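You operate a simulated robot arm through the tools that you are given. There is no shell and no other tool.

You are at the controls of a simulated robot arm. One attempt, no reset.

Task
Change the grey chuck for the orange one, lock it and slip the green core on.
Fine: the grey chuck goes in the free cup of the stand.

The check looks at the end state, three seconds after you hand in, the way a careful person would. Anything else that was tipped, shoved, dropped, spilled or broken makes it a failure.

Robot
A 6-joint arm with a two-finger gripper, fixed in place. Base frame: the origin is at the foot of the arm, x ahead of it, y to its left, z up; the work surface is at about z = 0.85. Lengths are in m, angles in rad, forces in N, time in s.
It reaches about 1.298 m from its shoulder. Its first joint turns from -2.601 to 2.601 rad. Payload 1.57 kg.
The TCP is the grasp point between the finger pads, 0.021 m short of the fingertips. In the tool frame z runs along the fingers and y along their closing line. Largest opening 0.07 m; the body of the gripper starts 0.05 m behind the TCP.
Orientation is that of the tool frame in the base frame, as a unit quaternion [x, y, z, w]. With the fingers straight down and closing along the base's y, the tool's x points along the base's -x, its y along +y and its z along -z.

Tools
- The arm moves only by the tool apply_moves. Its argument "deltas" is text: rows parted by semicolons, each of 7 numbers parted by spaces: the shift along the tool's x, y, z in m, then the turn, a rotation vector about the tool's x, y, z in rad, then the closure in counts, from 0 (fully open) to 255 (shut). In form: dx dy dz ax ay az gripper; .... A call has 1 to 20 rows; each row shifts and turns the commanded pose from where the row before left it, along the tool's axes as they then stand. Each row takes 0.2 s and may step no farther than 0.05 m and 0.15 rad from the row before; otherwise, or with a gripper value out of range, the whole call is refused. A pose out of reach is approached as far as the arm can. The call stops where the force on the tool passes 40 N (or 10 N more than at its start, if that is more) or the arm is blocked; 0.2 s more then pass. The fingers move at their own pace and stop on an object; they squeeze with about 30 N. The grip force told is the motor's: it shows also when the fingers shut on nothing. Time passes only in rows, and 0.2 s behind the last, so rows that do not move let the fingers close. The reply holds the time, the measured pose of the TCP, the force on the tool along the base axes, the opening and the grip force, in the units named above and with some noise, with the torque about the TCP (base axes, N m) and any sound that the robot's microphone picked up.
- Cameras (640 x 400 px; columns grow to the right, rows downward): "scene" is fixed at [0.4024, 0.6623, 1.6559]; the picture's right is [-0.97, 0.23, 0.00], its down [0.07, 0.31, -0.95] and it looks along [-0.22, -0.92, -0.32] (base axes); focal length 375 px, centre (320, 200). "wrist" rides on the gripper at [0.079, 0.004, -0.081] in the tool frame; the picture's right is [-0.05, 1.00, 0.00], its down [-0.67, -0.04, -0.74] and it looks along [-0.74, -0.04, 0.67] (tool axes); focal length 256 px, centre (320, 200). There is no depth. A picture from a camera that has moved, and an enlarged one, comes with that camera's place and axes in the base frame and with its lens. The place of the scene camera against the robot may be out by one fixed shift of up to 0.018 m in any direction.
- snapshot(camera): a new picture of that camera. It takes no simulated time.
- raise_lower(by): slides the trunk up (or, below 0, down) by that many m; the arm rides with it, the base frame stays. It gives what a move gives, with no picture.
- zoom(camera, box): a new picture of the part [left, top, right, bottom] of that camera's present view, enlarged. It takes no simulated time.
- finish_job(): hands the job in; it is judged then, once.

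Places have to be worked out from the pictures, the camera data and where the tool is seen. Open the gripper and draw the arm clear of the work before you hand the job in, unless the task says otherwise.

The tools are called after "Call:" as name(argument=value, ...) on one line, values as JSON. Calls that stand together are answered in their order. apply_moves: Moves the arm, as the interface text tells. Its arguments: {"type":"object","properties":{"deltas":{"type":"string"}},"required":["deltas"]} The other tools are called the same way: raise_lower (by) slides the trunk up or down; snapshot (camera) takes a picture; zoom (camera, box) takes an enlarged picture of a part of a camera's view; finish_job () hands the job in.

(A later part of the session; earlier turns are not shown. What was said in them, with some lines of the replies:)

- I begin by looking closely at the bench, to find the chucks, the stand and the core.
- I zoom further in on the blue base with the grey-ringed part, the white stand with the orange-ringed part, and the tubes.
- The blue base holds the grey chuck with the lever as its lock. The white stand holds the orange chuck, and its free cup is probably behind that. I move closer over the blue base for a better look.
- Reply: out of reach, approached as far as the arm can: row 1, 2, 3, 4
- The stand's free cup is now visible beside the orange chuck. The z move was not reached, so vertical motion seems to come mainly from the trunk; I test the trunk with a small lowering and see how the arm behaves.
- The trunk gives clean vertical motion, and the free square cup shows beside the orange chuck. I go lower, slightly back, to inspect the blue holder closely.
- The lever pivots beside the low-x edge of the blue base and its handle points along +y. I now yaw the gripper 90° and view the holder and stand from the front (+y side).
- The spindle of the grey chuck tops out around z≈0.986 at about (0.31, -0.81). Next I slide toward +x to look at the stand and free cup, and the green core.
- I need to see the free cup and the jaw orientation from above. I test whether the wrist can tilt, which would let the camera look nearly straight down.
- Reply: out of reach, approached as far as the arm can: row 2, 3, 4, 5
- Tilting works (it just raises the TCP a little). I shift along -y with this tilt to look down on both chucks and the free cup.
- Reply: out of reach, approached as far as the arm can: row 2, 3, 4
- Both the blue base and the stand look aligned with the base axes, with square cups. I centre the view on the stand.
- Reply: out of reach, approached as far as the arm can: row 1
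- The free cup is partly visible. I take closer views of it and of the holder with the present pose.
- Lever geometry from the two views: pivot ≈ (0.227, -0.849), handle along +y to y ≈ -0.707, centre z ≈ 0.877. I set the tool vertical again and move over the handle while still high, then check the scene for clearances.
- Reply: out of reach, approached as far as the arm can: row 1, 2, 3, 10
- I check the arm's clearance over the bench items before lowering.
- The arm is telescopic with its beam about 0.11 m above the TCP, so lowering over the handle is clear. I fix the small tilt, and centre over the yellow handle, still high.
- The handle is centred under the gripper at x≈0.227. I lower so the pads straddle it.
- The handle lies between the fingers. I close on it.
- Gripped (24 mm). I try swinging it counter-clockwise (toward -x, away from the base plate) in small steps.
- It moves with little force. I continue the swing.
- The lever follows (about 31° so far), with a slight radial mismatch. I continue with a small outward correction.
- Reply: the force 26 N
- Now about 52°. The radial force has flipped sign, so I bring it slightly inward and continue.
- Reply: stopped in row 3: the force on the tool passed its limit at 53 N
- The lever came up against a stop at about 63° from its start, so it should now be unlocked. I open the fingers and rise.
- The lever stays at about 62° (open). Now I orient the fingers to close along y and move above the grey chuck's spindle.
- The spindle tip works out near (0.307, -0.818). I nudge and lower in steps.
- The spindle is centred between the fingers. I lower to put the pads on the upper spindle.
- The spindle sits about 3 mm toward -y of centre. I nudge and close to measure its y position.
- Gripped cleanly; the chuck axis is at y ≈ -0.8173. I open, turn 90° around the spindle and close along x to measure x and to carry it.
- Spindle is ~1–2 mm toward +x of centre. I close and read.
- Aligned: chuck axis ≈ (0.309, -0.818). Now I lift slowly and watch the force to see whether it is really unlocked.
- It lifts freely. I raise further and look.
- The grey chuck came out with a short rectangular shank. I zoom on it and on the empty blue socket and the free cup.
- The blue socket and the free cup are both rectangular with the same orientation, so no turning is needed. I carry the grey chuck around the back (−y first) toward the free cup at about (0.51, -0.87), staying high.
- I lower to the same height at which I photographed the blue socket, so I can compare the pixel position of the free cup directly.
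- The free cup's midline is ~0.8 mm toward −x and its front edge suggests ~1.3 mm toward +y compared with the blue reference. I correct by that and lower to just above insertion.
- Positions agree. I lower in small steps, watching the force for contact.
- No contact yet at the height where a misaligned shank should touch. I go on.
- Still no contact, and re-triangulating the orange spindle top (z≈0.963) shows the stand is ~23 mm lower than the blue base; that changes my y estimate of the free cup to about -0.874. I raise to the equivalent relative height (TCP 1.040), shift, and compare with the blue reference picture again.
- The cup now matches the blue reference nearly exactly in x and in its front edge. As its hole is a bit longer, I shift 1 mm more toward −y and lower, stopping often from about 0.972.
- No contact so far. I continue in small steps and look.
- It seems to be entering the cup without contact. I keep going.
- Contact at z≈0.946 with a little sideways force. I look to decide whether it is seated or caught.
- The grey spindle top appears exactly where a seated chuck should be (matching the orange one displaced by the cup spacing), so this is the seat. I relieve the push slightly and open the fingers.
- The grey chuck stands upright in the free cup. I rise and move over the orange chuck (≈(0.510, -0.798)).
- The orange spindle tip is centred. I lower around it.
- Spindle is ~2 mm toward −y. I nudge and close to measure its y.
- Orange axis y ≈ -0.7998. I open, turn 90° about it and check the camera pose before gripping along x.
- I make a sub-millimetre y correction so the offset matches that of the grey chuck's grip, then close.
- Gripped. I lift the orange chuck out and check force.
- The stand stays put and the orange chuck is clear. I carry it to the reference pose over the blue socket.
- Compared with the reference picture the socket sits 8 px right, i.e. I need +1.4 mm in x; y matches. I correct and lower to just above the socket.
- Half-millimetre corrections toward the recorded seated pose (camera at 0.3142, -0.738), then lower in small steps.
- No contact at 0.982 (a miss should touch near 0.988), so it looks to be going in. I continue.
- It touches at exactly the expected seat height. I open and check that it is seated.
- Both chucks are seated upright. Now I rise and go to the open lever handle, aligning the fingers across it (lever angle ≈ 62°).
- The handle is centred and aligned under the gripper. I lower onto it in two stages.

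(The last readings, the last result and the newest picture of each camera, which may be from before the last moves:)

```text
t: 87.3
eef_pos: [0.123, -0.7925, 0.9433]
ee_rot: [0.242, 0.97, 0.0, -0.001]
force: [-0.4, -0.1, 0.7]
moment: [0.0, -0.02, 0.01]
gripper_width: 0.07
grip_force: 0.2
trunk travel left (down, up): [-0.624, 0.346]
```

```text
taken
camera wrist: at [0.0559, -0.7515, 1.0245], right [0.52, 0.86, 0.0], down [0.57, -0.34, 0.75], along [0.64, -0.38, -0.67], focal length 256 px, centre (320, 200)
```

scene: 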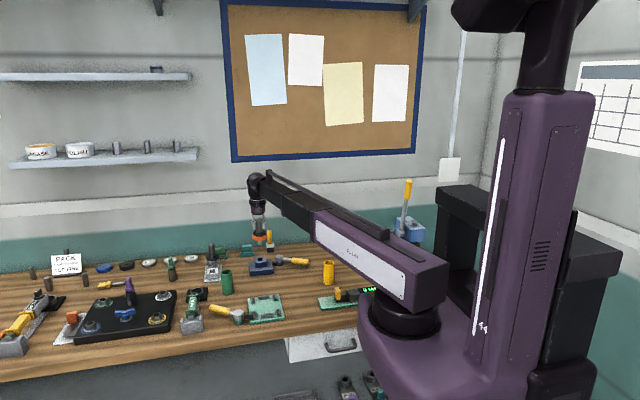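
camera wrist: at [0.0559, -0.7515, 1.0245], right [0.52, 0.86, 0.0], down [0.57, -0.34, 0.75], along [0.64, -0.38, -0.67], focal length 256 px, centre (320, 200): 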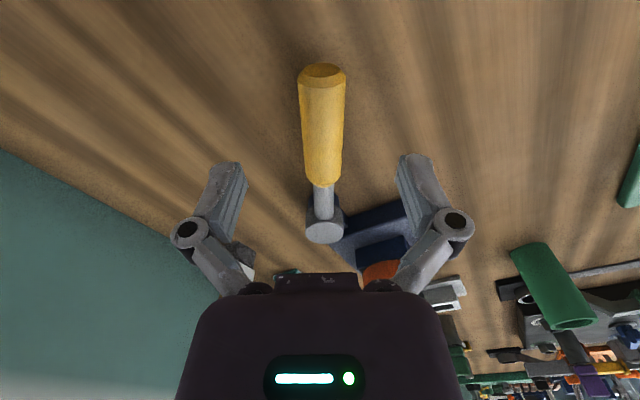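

Centred. I lower the rest and close on the handle.

Call:
raise_lower(by=-0.058)

Call:
apply_moves(deltas="0 0 0 0 0 0 255; 0 0 0 0 0 0 255; 0 0 0 0 0 0 255; 0 0 0 0 0 0 255")

```text
t: 88.3
eef_pos: [0.1229, -0.795, 0.8851]
ee_rot: [0.243, 0.97, 0.0, 0.0]
force: [-0.2, -1.0, -0.5]
moment: [0.01, 0.0, -0.01]
gripper_width: 0.0702
grip_force: 0.1
trunk travel left (down, up): [-0.566, 0.404]
```

```text
t: 89.3
eef_pos: [0.1223, -0.7933, 0.8847]
ee_rot: [0.241, 0.97, 0.001, 0.001]
force: [0.8, -1.5, 8.0]
moment: [0.02, 0.05, -0.43]
gripper_width: 0.0253
grip_force: 31.9
trunk travel left (down, up): [-0.566, 0.404]
```

Now I swing it back clockwise in small arcs.

Call:
apply_moves(deltas="-0.0008 0.0142 0 0 0 0.12 255; -0.0008 0.0142 0 0 0 0.12 255; -0.0008 0.0142 0 0 0 0.12 255; 0 0 0 0 0 0 255")

```text
t: 90.3
eef_pos: [0.1493, -0.7609, 0.8854]
ee_rot: [0.412, 0.911, 0.001, 0.001]
force: [-1.0, -2.4, 8.3]
moment: [-0.47, -0.24, -0.47]
gripper_width: 0.0249
grip_force: 32.7
trunk travel left (down, up): [-0.566, 0.404]
```

Smooth with low force; I continue.

Call:
apply_moves(deltas="-0.0008 0.0142 0 0 0 0.12 255; -0.0008 0.0142 0 0 0 0.12 255; -0.0008 0.0142 0 0 0 0.12 255; 0 0 0 0 0 0 255")

```text
t: 91.3
eef_pos: [0.1851, -0.7391, 0.8858]
ee_rot: [0.569, 0.822, -0.001, 0.001]
force: [2.1, -18.2, 10.6]
moment: [-0.45, -0.06, -0.45]
gripper_width: 0.0249
grip_force: 31.9
trunk travel left (down, up): [-0.566, 0.404]
```

About 21° remain. There is inward force, so I pull in slightly and continue.

Call:
apply_moves(deltas="-0.0022 0.0142 0 0 0 0.12 255; -0.0012 0.0142 0 0 0 0.12 255; -0.0004 0.0094 0 0 0 0.08 255; 0 0 0 0 0 0 255")

```text
t: 92.3
eef_pos: [0.2246, -0.7336, 0.8841]
ee_rot: [0.692, 0.722, 0.002, 0.0]
force: [-3.9, -9.7, 3.2]
moment: [-0.07, 0.09, -0.55]
gripper_width: 0.0247
grip_force: 32.2
trunk travel left (down, up): [-0.566, 0.404]
```

Nearly back at the original position. I push on gently until it meets its stop.

Call:
apply_moves(deltas="-0.0005 0.0035 0 0 0 0.03 255; 0 0.0035 0 0 0 0.03 255; 0 0 0 0 0 0 255")

```text
t: 93.1
eef_pos: [0.2291, -0.7333, 0.8853]
ee_rot: [0.715, 0.699, 0.001, -0.001]
force: [-10.0, 0.0, -6.5]
moment: [-0.03, 0.27, -0.44]
gripper_width: 0.0247
grip_force: 31.8
trunk travel left (down, up): [-0.566, 0.404]
```

Resistance of 10 N appears, at/just past the original position. One more gentle nudge to confirm the stop.

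Call:
apply_moves(deltas="0 0.003 0 0 0 0 255; 0 0.002 0 0 0 0 255; 0 0 0 0 0 0 255")

Call:
zoom(camera="scene", box=[200, 225, 320, 300])

```text
t: 93.9
eef_pos: [0.2291, -0.7332, 0.8839]
ee_rot: [0.716, 0.698, -0.003, -0.004]
force: [-11.3, -0.2, -8.8]
moment: [-0.24, 0.39, -0.39]
gripper_width: 0.0244
grip_force: 32.1
trunk travel left (down, up): [-0.566, 0.404]
stopped in row 3: the force on the tool passed its limit at 41 N (the readings are from after the stop); the commanded pose is now the measured one
```

```text
5.33 times, centred on (260, 262) of scene
camera zoom: at [0.4024, 0.6623, 1.6559], right [-0.97, 0.23, 0.0], down [0.07, 0.31, -0.95], along [-0.22, -0.92, -0.32], focal length 1999 px, centre (640, -133)
```

zoom: 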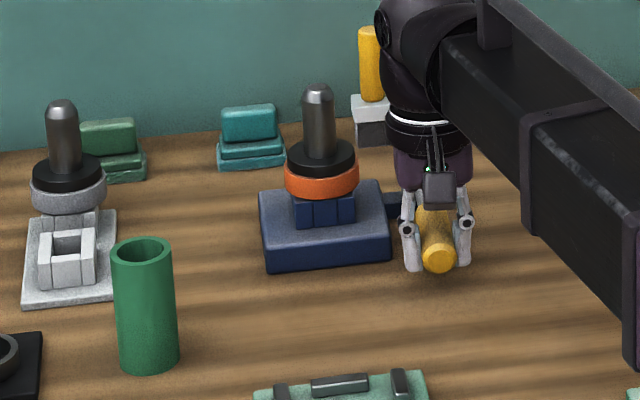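

The lever is hard against its locked stop. I open, rise and check that it stays there.

Call:
apply_moves(deltas="0 0 0 0 0 0 200; 0 0 0 0 0 0 100; 0 0 0 0 0 0 0; 0 0 0 0 0 0 0; 0 0 0 0 0 0 0")

Call:
raise_lower(by=0.16)

Call:
snapshot(camera="wrist")

Call:
zoom(camera="scene", box=[190, 225, 310, 300])

```text
t: 95.1
eef_pos: [0.2311, -0.7319, 0.8855]
ee_rot: [0.714, 0.7, -0.003, -0.003]
force: [-0.5, -0.7, 0.2]
moment: [-0.04, 0.01, -0.03]
gripper_width: 0.0702
grip_force: 0.0
trunk travel left (down, up): [-0.566, 0.404]
```

```text
t: 97.0
eef_pos: [0.232, -0.7324, 1.0448]
ee_rot: [0.714, 0.7, -0.001, -0.004]
force: [0.0, -0.7, 0.8]
moment: [0.02, 0.03, 0.0]
gripper_width: 0.0698
grip_force: 0.0
trunk travel left (down, up): [-0.726, 0.244]
```

```text
taken
camera wrist: at [0.2392, -0.6518, 1.1265], right [1.0, -0.07, -0.01], down [-0.04, -0.67, 0.74], along [-0.06, -0.74, -0.67], focal length 256 px, centre (320, 200)
```

wrist: 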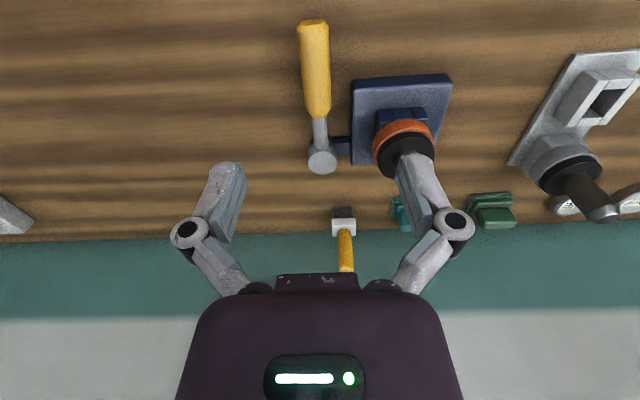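

```text
5.33 times, centred on (250, 262) of scene
camera zoom: at [0.4024, 0.6623, 1.6559], right [-0.97, 0.23, 0.0], down [0.07, 0.31, -0.95], along [-0.22, -0.92, -0.32], focal length 1999 px, centre (693, -133)
```

zoom: 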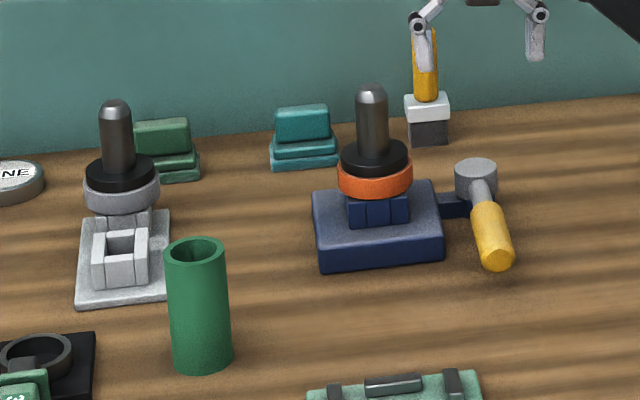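

The lever is back at its original locked position and stays. Now the green core: triangulated at about (0.4505, -0.670), top z≈0.937, outer Ø≈43 mm. I square the tool and go above it.

Call:
apply_moves(deltas="0 0 0 -0.007 -0.004 -0.02 0; 0 0 0 0 0 0 0; 0.0103 0.0364 0 0 0 0 0; 0.0103 0.0364 0 0 0 0 0; 0.0103 0.0364 0 0 0 0 0; 0.0103 0.0364 0 0 0 0 0; 0.0103 0.0364 0 0 0 0 0; 0.0103 0.0364 0 0 0 0 0; 0 0 0 0 0 0 0; 0 0 0 0 0 0 0")

Call:
snapshot(camera="wrist")

Call:
zoom(camera="scene", box=[170, 205, 330, 305])

```text
t: 99.2
eef_pos: [0.4516, -0.6711, 1.0443]
ee_rot: [0.707, 0.707, -0.001, 0.0]
force: [0.6, 0.7, 0.2]
moment: [0.01, -0.01, 0.0]
gripper_width: 0.07
grip_force: 0.1
trunk travel left (down, up): [-0.726, 0.244]
```

```text
taken
camera wrist: at [0.4575, -0.5909, 1.1263], right [1.0, -0.05, 0.0], down [-0.04, -0.66, 0.75], along [-0.04, -0.75, -0.67], focal length 256 px, centre (320, 200)
```

wrist: 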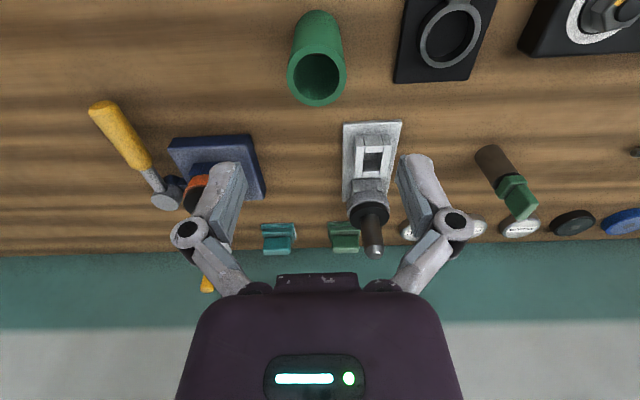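

```text
4.00 times, centred on (250, 255) of scene
camera zoom: at [0.4024, 0.6623, 1.6559], right [-0.97, 0.23, 0.0], down [0.07, 0.31, -0.95], along [-0.22, -0.92, -0.32], focal length 1499 px, centre (600, -20)
```

zoom: 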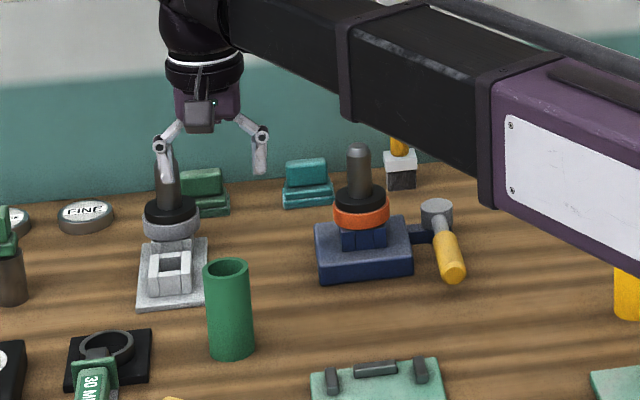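

The core is centred under the gripper, with top at z≈0.937. I turn to close along y first (to centre it), lowering around its rim.

Call:
apply_moves(deltas="0 0 0 0 0 -0.1428 0; 0 0 0 0 0 -0.1428 0; 0 0 0 0 0 -0.1428 0; 0 0 0 0 0 -0.1428 0; 0 0 0 0 0 -0.1428 0; 0 0 0 0 0 -0.1428 0; 0 0 0 0 0 -0.1428 0; 0 0 0 0 0 -0.1428 0; 0 0 0 0 0 -0.1428 0; 0 0 0 0 0 -0.1428 0; 0 0 0 0 0 -0.1428 0; 0 0 0 0 0 0 0")

Call:
raise_lower(by=-0.06)

Call:
snapshot(camera="wrist")

```text
t: 101.8
eef_pos: [0.4493, -0.6696, 1.045]
ee_rot: [0.0, 1.0, 0.0, 0.0]
force: [0.2, 0.2, 0.7]
moment: [-0.05, 0.02, 0.0]
gripper_width: 0.0699
grip_force: 0.1
trunk travel left (down, up): [-0.726, 0.244]
```

```text
t: 102.8
eef_pos: [0.4501, -0.6692, 0.9855]
ee_rot: [0.0, 1.0, -0.001, 0.0]
force: [0.3, 0.2, -0.6]
moment: [0.01, 0.03, -0.01]
gripper_width: 0.07
grip_force: 0.1
trunk travel left (down, up): [-0.666, 0.304]
```

```text
taken
camera wrist: at [0.3717, -0.6644, 1.0665], right [0.05, 1.0, 0.0], down [0.67, -0.03, 0.75], along [0.74, -0.04, -0.67], focal length 256 px, centre (320, 200)
```

wrist: 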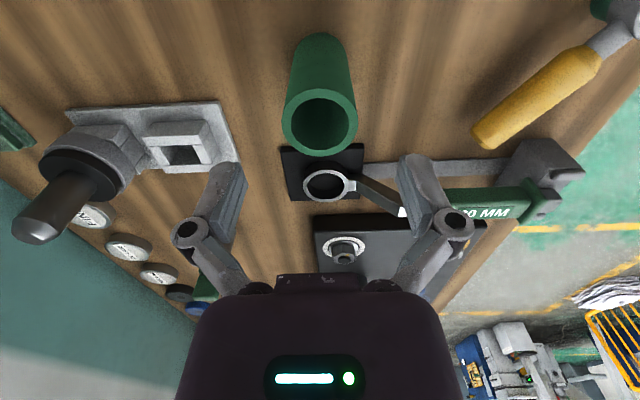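

The core is centred between the fingers. I lower to grip height and close along y.

Call:
raise_lower(by=-0.066)

Call:
apply_moves(deltas="0 0 0 0 0 0 60; 0 0 0 0 0 0 90; 0 0 0 0 0 0 120; 0 0 0 0 0 0 120; 0 0 0 0 0 0 120")

Call:
snapshot(camera="wrist")

```text
t: 103.8
eef_pos: [0.4508, -0.6699, 0.9192]
ee_rot: [0.001, 1.0, -0.001, -0.001]
force: [-1.0, -0.4, 0.2]
moment: [0.0, -0.05, -0.01]
gripper_width: 0.0698
grip_force: 0.1
trunk travel left (down, up): [-0.6, 0.37]
```

```text
t: 105.0
eef_pos: [0.45, -0.6691, 0.9192]
ee_rot: [0.001, 1.0, -0.003, 0.001]
force: [0.5, -0.5, 5.1]
moment: [-0.01, -0.06, 0.01]
gripper_width: 0.0417
grip_force: 29.9
trunk travel left (down, up): [-0.6, 0.37]
```

```text
taken
camera wrist: at [0.3717, -0.6644, 1.0007], right [0.05, 1.0, 0.0], down [0.67, -0.03, 0.75], along [0.74, -0.04, -0.67], focal length 256 px, centre (320, 200)
```

wrist: 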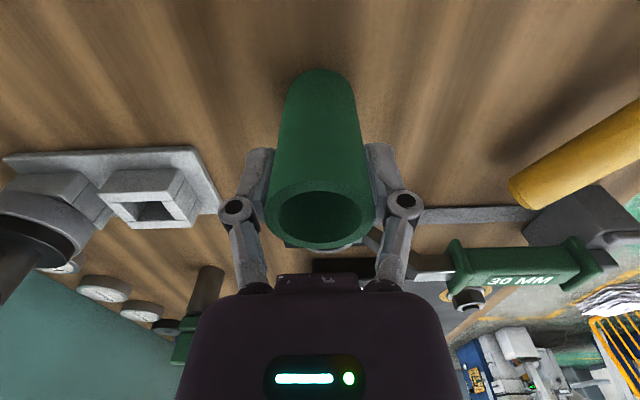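

Core Ø 42 mm, centred at y≈-0.669. I open, turn 90° and close along x.

Call:
apply_moves(deltas="0 0 0 0 0 0 60; 0 0 0 0 0 0 0; 0 0 0 0 0 0 0; 0 0 0 0 0 0.1428 0; 0 0 0 0 0 0.1428 0; 0 0 0 0 0 0.1428 0; 0 0 0 0 0 0.1428 0; 0 0 0 0 0 0.1428 0; 0 0 0 0 0 0.1428 0; 0 0 0 0 0 0.1428 0; 0 0 0 0 0 0.1428 0; 0 0 0 0 0 0.1428 0; 0 0 0 0 0 0.1428 0; 0 0 0 0 0 0.1428 0; 0 0 0 0 0 0 0; 0 0 0 0 0 0 0")

Call:
snapshot(camera="wrist")

```text
t: 108.4
eef_pos: [0.452, -0.6694, 0.9199]
ee_rot: [0.708, 0.706, -0.001, 0.001]
force: [-0.2, -0.8, 0.5]
moment: [0.01, 0.02, 0.01]
gripper_width: 0.07
grip_force: 0.0
trunk travel left (down, up): [-0.6, 0.37]
```

```text
taken
camera wrist: at [0.456, -0.5892, 1.0004], right [1.0, -0.06, 0.0], down [-0.04, -0.66, 0.75], along [-0.04, -0.75, -0.67], focal length 256 px, centre (320, 200)
```

wrist: 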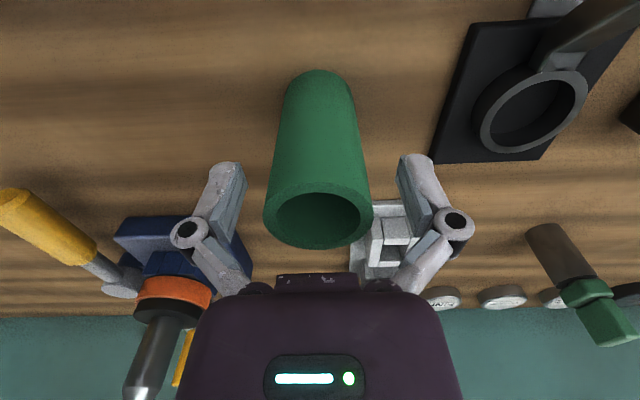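

Call:
apply_moves(deltas="0 -0.0005 0 0 0 0 60; 0 0 0 0 0 0 90; 0 0 0 0 0 0 150; 0 0 0 0 0 0 200; 0 0 0 0 0 0 255; 0 0 0 0 0 0 255")

Call:
snapshot(camera="wrist")

```text
t: 109.8
eef_pos: [0.4502, -0.669, 0.9196]
ee_rot: [0.708, 0.707, -0.001, 0.001]
force: [0.9, -1.5, 3.6]
moment: [-0.02, -0.09, 0.0]
gripper_width: 0.0419
grip_force: 30.2
trunk travel left (down, up): [-0.6, 0.37]
```

```text
taken
camera wrist: at [0.4553, -0.5896, 1.0005], right [1.0, -0.05, 0.0], down [-0.04, -0.66, 0.75], along [-0.04, -0.75, -0.67], focal length 256 px, centre (320, 200)
```

wrist: 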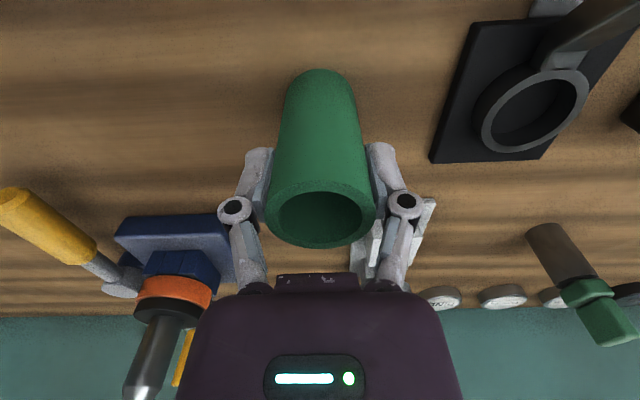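

Gripped and centred. I lift the core clear and carry it above the orange chuck's spindle.

Call:
raise_lower(by=0.02)

Call:
raise_lower(by=0.16)

Call:
apply_moves(deltas="-0.0249 -0.0235 0 0 0 0 255; -0.0249 -0.0235 0 0 0 0 255; -0.0249 -0.0235 0 0 0 0 255; -0.0249 -0.0235 0 0 0 0 255; -0.0249 -0.0235 0 0 0 0 255; -0.0249 -0.0236 0 0 0 0 255; 0 0 0 0 0 0 255; 0 0 0 0 0 0 255")

Call:
snapshot(camera="wrist")

Call:
zoom(camera="scene", box=[190, 190, 350, 290])

```text
t: 110.5
eef_pos: [0.4508, -0.6701, 0.9393]
ee_rot: [0.707, 0.707, -0.001, 0.001]
force: [-0.7, 0.5, -0.1]
moment: [0.0, -0.01, -0.02]
gripper_width: 0.0419
grip_force: 29.9
trunk travel left (down, up): [-0.62, 0.35]
```

```text
t: 112.3
eef_pos: [0.4512, -0.67, 1.0989]
ee_rot: [0.707, 0.707, 0.0, 0.001]
force: [0.5, -1.4, 0.2]
moment: [0.01, 0.0, 0.04]
gripper_width: 0.0421
grip_force: 29.7
trunk travel left (down, up): [-0.78, 0.19]
```

```text
t: 114.1
eef_pos: [0.3072, -0.8207, 1.0988]
ee_rot: [0.707, 0.707, 0.0, 0.001]
force: [-0.3, 0.3, -0.3]
moment: [0.0, -0.03, -0.02]
gripper_width: 0.0421
grip_force: 30.4
trunk travel left (down, up): [-0.78, 0.19]
```

```text
taken
camera wrist: at [0.312, -0.7397, 1.1803], right [1.0, -0.05, 0.0], down [-0.04, -0.66, 0.75], along [-0.04, -0.75, -0.67], focal length 256 px, centre (320, 200)
```

wrist: 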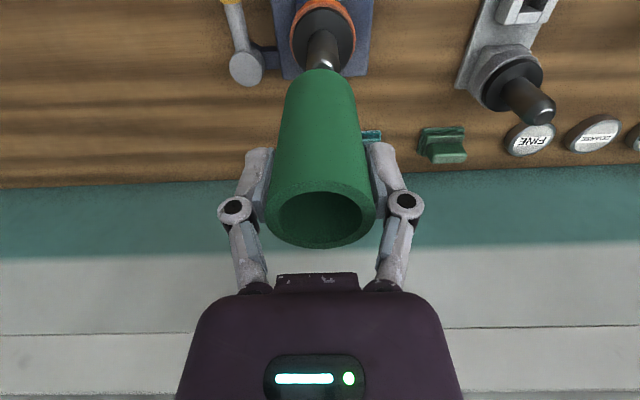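

```text
4.00 times, centred on (270, 240) of scene
camera zoom: at [0.4024, 0.6623, 1.6559], right [-0.97, 0.23, 0.0], down [0.07, 0.31, -0.95], along [-0.22, -0.92, -0.32], focal length 1499 px, centre (520, 40)
```

zoom: 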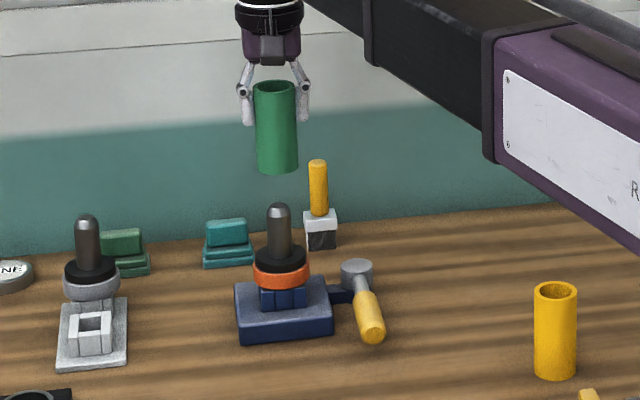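

I correct by +2 mm in x and +1 mm in y, then lower until the core's rim is just above the spindle tip and check visually.

Call:
apply_moves(deltas="0.001 0.002 0 0 0 0 255; 0 0 0 0 0 0 255; 0 0 0 0 0 0 255")

Call:
raise_lower(by=-0.035)

Call:
zoom(camera="scene", box=[220, 210, 300, 260])

Call:
snapshot(camera="wrist")

```text
t: 114.9
eef_pos: [0.3093, -0.8192, 1.0988]
ee_rot: [0.707, 0.708, 0.0, 0.001]
force: [-0.1, -0.3, -0.5]
moment: [-0.06, 0.0, -0.01]
gripper_width: 0.0418
grip_force: 29.6
trunk travel left (down, up): [-0.78, 0.19]
```

```text
t: 115.7
eef_pos: [0.31, -0.8195, 1.063]
ee_rot: [0.707, 0.707, -0.001, 0.001]
force: [-0.4, -0.1, 0.2]
moment: [0.01, 0.0, -0.02]
gripper_width: 0.0419
grip_force: 30.2
trunk travel left (down, up): [-0.745, 0.225]
```

```text
8.00 times, centred on (260, 235) of scene
camera zoom: at [0.4024, 0.6623, 1.6559], right [-0.97, 0.23, 0.0], down [0.07, 0.31, -0.95], along [-0.22, -0.92, -0.32], focal length 2998 px, centre (800, -80)
```

zoom: 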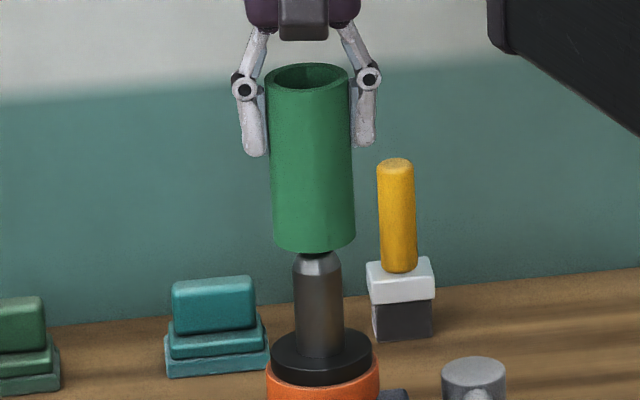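

```text
taken
camera wrist: at [0.3146, -0.7383, 1.1453], right [1.0, -0.05, 0.0], down [-0.04, -0.66, 0.75], along [-0.04, -0.75, -0.67], focal length 256 px, centre (320, 200)
```

wrist: 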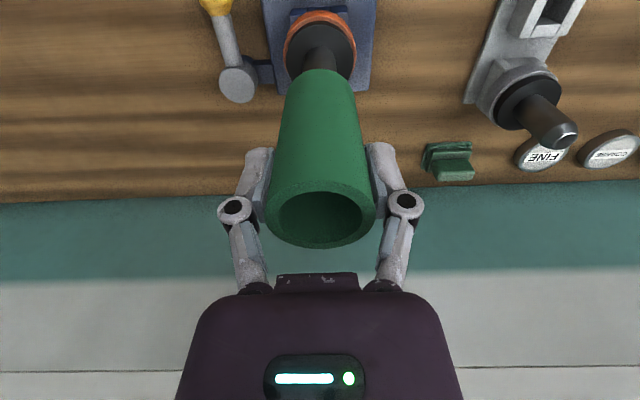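

The core looks about 2 mm toward +x of the spindle in the scene view. I zoom in to measure.

Call:
zoom(camera="scene", box=[244, 230, 276, 250])

Call:
zoom(camera="wrist", box=[240, 0, 400, 100])

```text
16.00 times, centred on (260, 240) of scene
camera zoom: at [0.4024, 0.6623, 1.6559], right [-0.97, 0.23, 0.0], down [0.07, 0.31, -0.95], along [-0.22, -0.92, -0.32], focal length 5996 px, centre (1280, -440)
```

zoom: 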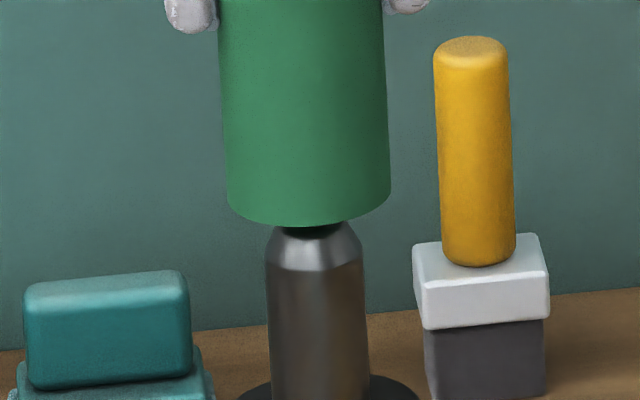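

```text
4.00 times, centred on (320, 50) of wrist
camera zoom: at [0.3146, -0.7383, 1.1453], right [1.0, -0.05, 0.0], down [-0.04, -0.66, 0.75], along [-0.04, -0.75, -0.67], focal length 1024 px, centre (320, 800)
```

zoom: 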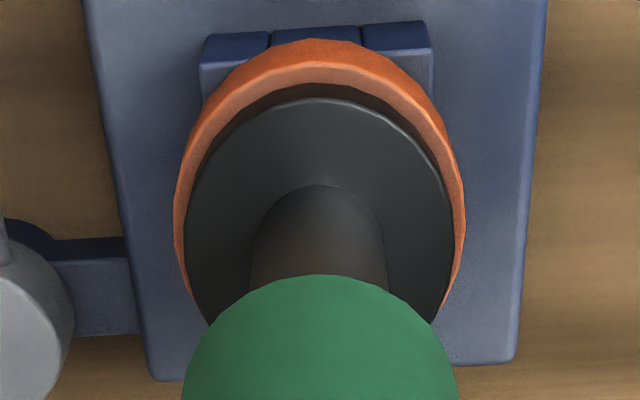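

Alignment is within about 0.6 mm. I lower the core onto the spindle stepwise, watching force.

Call:
raise_lower(by=-0.015)

Call:
raise_lower(by=-0.01)

Call:
raise_lower(by=-0.015)

Call:
zoom(camera="scene", box=[220, 220, 300, 270])

```text
t: 116.3
eef_pos: [0.3097, -0.8191, 1.0486]
ee_rot: [0.706, 0.708, -0.001, 0.001]
force: [1.2, -0.2, -0.4]
moment: [0.04, -0.01, 0.01]
gripper_width: 0.0418
grip_force: 30.2
trunk travel left (down, up): [-0.73, 0.24]
```

```text
t: 116.9
eef_pos: [0.31, -0.8194, 1.0389]
ee_rot: [0.707, 0.707, 0.0, 0.0]
force: [0.7, 0.1, -0.4]
moment: [0.01, 0.0, -0.02]
gripper_width: 0.0419
grip_force: 30.0
trunk travel left (down, up): [-0.72, 0.25]
```

```text
t: 117.5
eef_pos: [0.3084, -0.8187, 1.0248]
ee_rot: [0.707, 0.707, -0.001, 0.0]
force: [-0.6, -0.2, -0.5]
moment: [0.01, 0.03, 0.0]
gripper_width: 0.0417
grip_force: 30.4
trunk travel left (down, up): [-0.705, 0.265]
```

```text
8.00 times, centred on (260, 245) of scene
camera zoom: at [0.4024, 0.6623, 1.6559], right [-0.97, 0.23, 0.0], down [0.07, 0.31, -0.95], along [-0.22, -0.92, -0.32], focal length 2998 px, centre (800, -160)
```

zoom: 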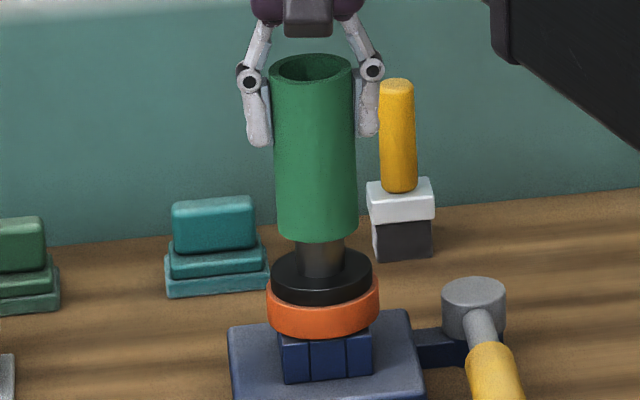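

The core is over the spindle without contact; roughly 23 mm remain to the flange. I continue.

Call:
raise_lower(by=-0.016)

Call:
raise_lower(by=-0.004)

Call:
raise_lower(by=-0.003)

Call:
zoom(camera="scene", box=[220, 220, 300, 270])

```text
t: 118.2
eef_pos: [0.3084, -0.8198, 1.0082]
ee_rot: [0.707, 0.707, 0.0, 0.0]
force: [0.2, -0.4, -0.3]
moment: [0.0, -0.01, -0.04]
gripper_width: 0.0419
grip_force: 29.7
trunk travel left (down, up): [-0.689, 0.281]
```

```text
t: 118.7
eef_pos: [0.3091, -0.8178, 1.0042]
ee_rot: [0.707, 0.707, 0.0, 0.0]
force: [-0.8, -0.4, 0.0]
moment: [0.0, 0.01, 0.0]
gripper_width: 0.0419
grip_force: 30.1
trunk travel left (down, up): [-0.685, 0.285]
```

```text
t: 119.2
eef_pos: [0.3097, -0.8184, 1.0024]
ee_rot: [0.708, 0.707, -0.001, 0.001]
force: [-0.4, -0.7, -0.7]
moment: [0.0, -0.01, 0.02]
gripper_width: 0.0417
grip_force: 30.1
trunk travel left (down, up): [-0.682, 0.288]
```

```text
8.00 times, centred on (260, 245) of scene
camera zoom: at [0.4024, 0.6623, 1.6559], right [-0.97, 0.23, 0.0], down [0.07, 0.31, -0.95], along [-0.22, -0.92, -0.32], focal length 2998 px, centre (800, -160)
```

zoom: 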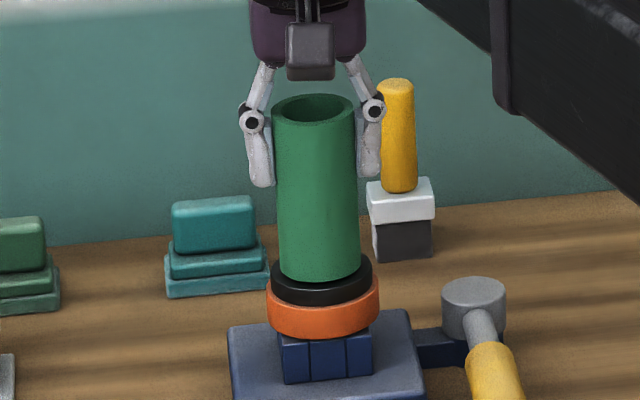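

Almost at the flange. A few more small steps until contact.

Call:
raise_lower(by=-0.002)

Call:
raise_lower(by=-0.002)

```text
t: 119.7
eef_pos: [0.3098, -0.819, 0.9988]
ee_rot: [0.707, 0.707, -0.001, 0.0]
force: [-0.4, -1.0, 2.7]
moment: [0.01, 0.01, 0.0]
gripper_width: 0.0418
grip_force: 29.9
trunk travel left (down, up): [-0.68, 0.29]
```

```text
t: 120.2
eef_pos: [0.3091, -0.8181, 0.9998]
ee_rot: [0.708, 0.707, -0.002, 0.002]
force: [3.7, -7.6, 24.7]
moment: [-0.18, -0.06, 0.03]
gripper_width: 0.0421
grip_force: 29.6
trunk travel left (down, up): [-0.678, 0.292]
```

Contact with the flange at z≈1.000. I relieve the push, open slowly and rise clear.

Call:
raise_lower(by=0.002)

Call:
apply_moves(deltas="0 0 0 0 0 0 90; 0 0 0 0 0 0 60; 0 0 0 0 0 0 30; 0 0 0 0 0 0 0; 0 0 0 0 0 0 0; 0 0 0 0 0 0 0")

Call:
snapshot(camera="wrist")

Call:
zoom(camera="scene", box=[180, 210, 320, 297])

```text
t: 120.8
eef_pos: [0.3082, -0.8179, 0.9991]
ee_rot: [0.707, 0.707, 0.0, 0.001]
force: [-0.1, -0.1, -0.5]
moment: [0.01, 0.02, 0.0]
gripper_width: 0.0419
grip_force: 30.3
trunk travel left (down, up): [-0.68, 0.29]
```

```text
t: 122.2
eef_pos: [0.309, -0.8184, 1.0009]
ee_rot: [0.707, 0.708, 0.0, 0.0]
force: [0.5, 0.2, 0.0]
moment: [-0.03, -0.03, -0.01]
gripper_width: 0.0698
grip_force: 0.0
trunk travel left (down, up): [-0.68, 0.29]
```

```text
taken
camera wrist: at [0.3146, -0.7384, 1.0803], right [1.0, -0.05, 0.0], down [-0.04, -0.66, 0.75], along [-0.04, -0.75, -0.67], focal length 256 px, centre (320, 200)
```

wrist: 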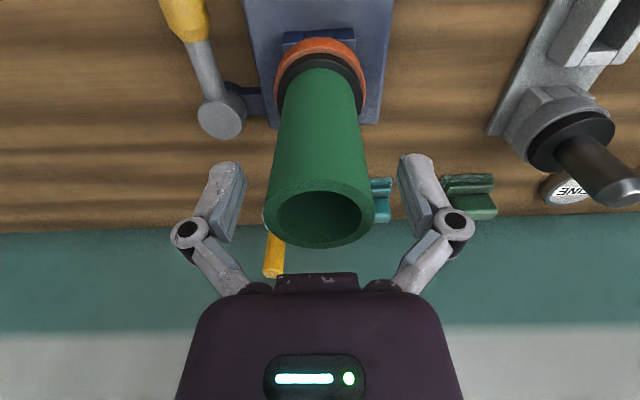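

```text
4.57 times, centred on (250, 254) of scene
camera zoom: at [0.4024, 0.6623, 1.6559], right [-0.97, 0.23, 0.0], down [0.07, 0.31, -0.95], along [-0.22, -0.92, -0.32], focal length 1713 px, centre (640, -45)
```

zoom: 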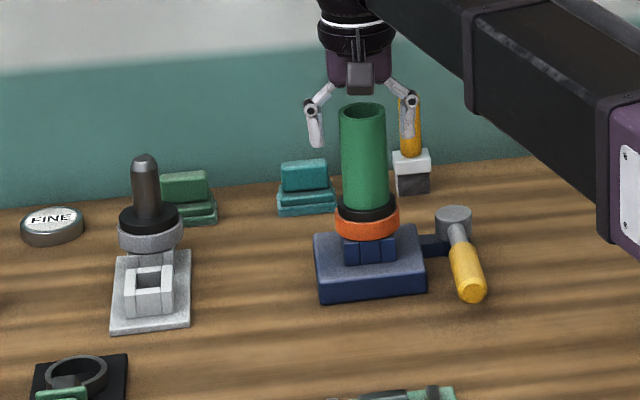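

The core sits on the flange, upright. I rise and draw the arm back, then do a final inspection.

Call:
raise_lower(by=0.2)

Call:
apply_moves(deltas="0.04 -0.015 0 0 0 0 0; 0.04 -0.015 0 0 0 0 0; 0.04 -0.015 0 0 0 0 0; 0.04 -0.015 0 0 0 0 0; 0.04 -0.015 0 0 0 0 0; 0 0 0 0 0 0 0; 0 0 0 0 0 0 0")

Call:
snapshot(camera="scene")

Call:
zoom(camera="scene", box=[180, 220, 300, 295])

Call:
snapshot(camera="wrist")

```text
t: 124.3
eef_pos: [0.3094, -0.82, 1.1985]
ee_rot: [0.707, 0.707, 0.0, 0.001]
force: [1.2, -0.8, 0.2]
moment: [-0.01, -0.03, 0.02]
gripper_width: 0.0701
grip_force: 0.1
trunk travel left (down, up): [-0.88, 0.09]
```

```text
t: 125.9
eef_pos: [0.2382, -0.6179, 1.1998]
ee_rot: [0.707, 0.707, -0.001, 0.002]
force: [-0.3, 0.9, -0.6]
moment: [-0.04, 0.02, -0.02]
gripper_width: 0.07
grip_force: 0.0
out of reach, approached as far as the arm can: row 4
trunk travel left (down, up): [-0.88, 0.09]
```

```text
taken
```

scene: 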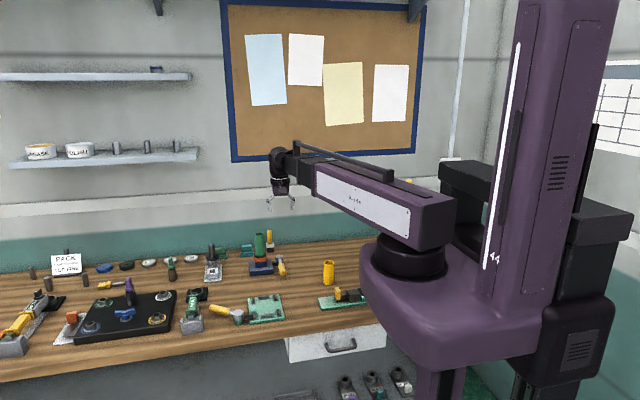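

```text
5.33 times, centred on (240, 258) of scene
camera zoom: at [0.4024, 0.6623, 1.6559], right [-0.97, 0.23, 0.0], down [0.07, 0.31, -0.95], along [-0.22, -0.92, -0.32], focal length 1999 px, centre (747, -107)
```

zoom: 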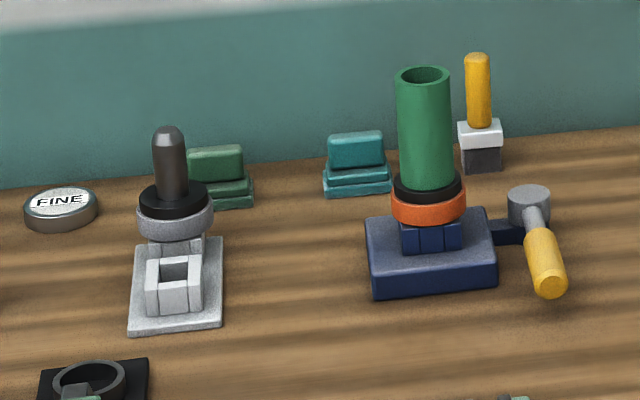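

```text
taken
camera wrist: at [0.243, -0.5382, 1.2806], right [1.0, -0.05, 0.0], down [-0.04, -0.66, 0.75], along [-0.04, -0.75, -0.67], focal length 256 px, centre (320, 200)
```

wrist: 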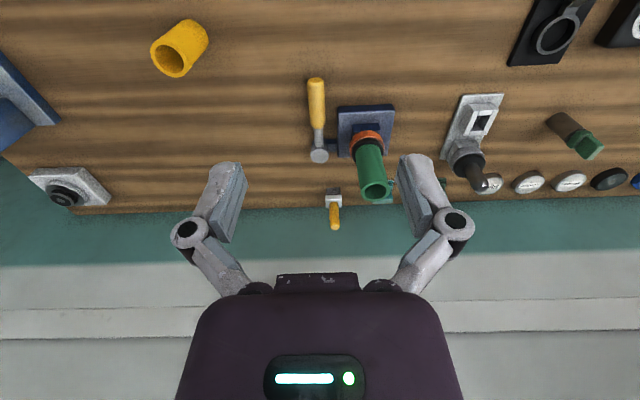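

The final state looks right. The orange chuck is locked in the blue base with the green core on it, and the grey chuck is upright in the other cup of the stand. Nothing else has moved and the arm is clear, so I hand in.

Call:
finish_job()

```text
The job is handed in.
```

The chuck change is done and handed in; I don't have the check's verdict.

- **Grey chuck:** it stands upright in the free cup of the stand. The height where it touched down matches the orange chuck's in the same stand.
- **Orange chuck:** it is seated in the blue base. I swung the lever back until it hit a hard stop, and it stays in the position it started in.
- **Green core:** it is over the orange chuck's spindle, resting on the black flange.
- **Everything else:** the last pictures show nothing else on the bench moved or tipped. The gripper is open and the arm is drawn clear.

The microphone picked up no click from the lever, so the lock rests on the stop and the lever's position.
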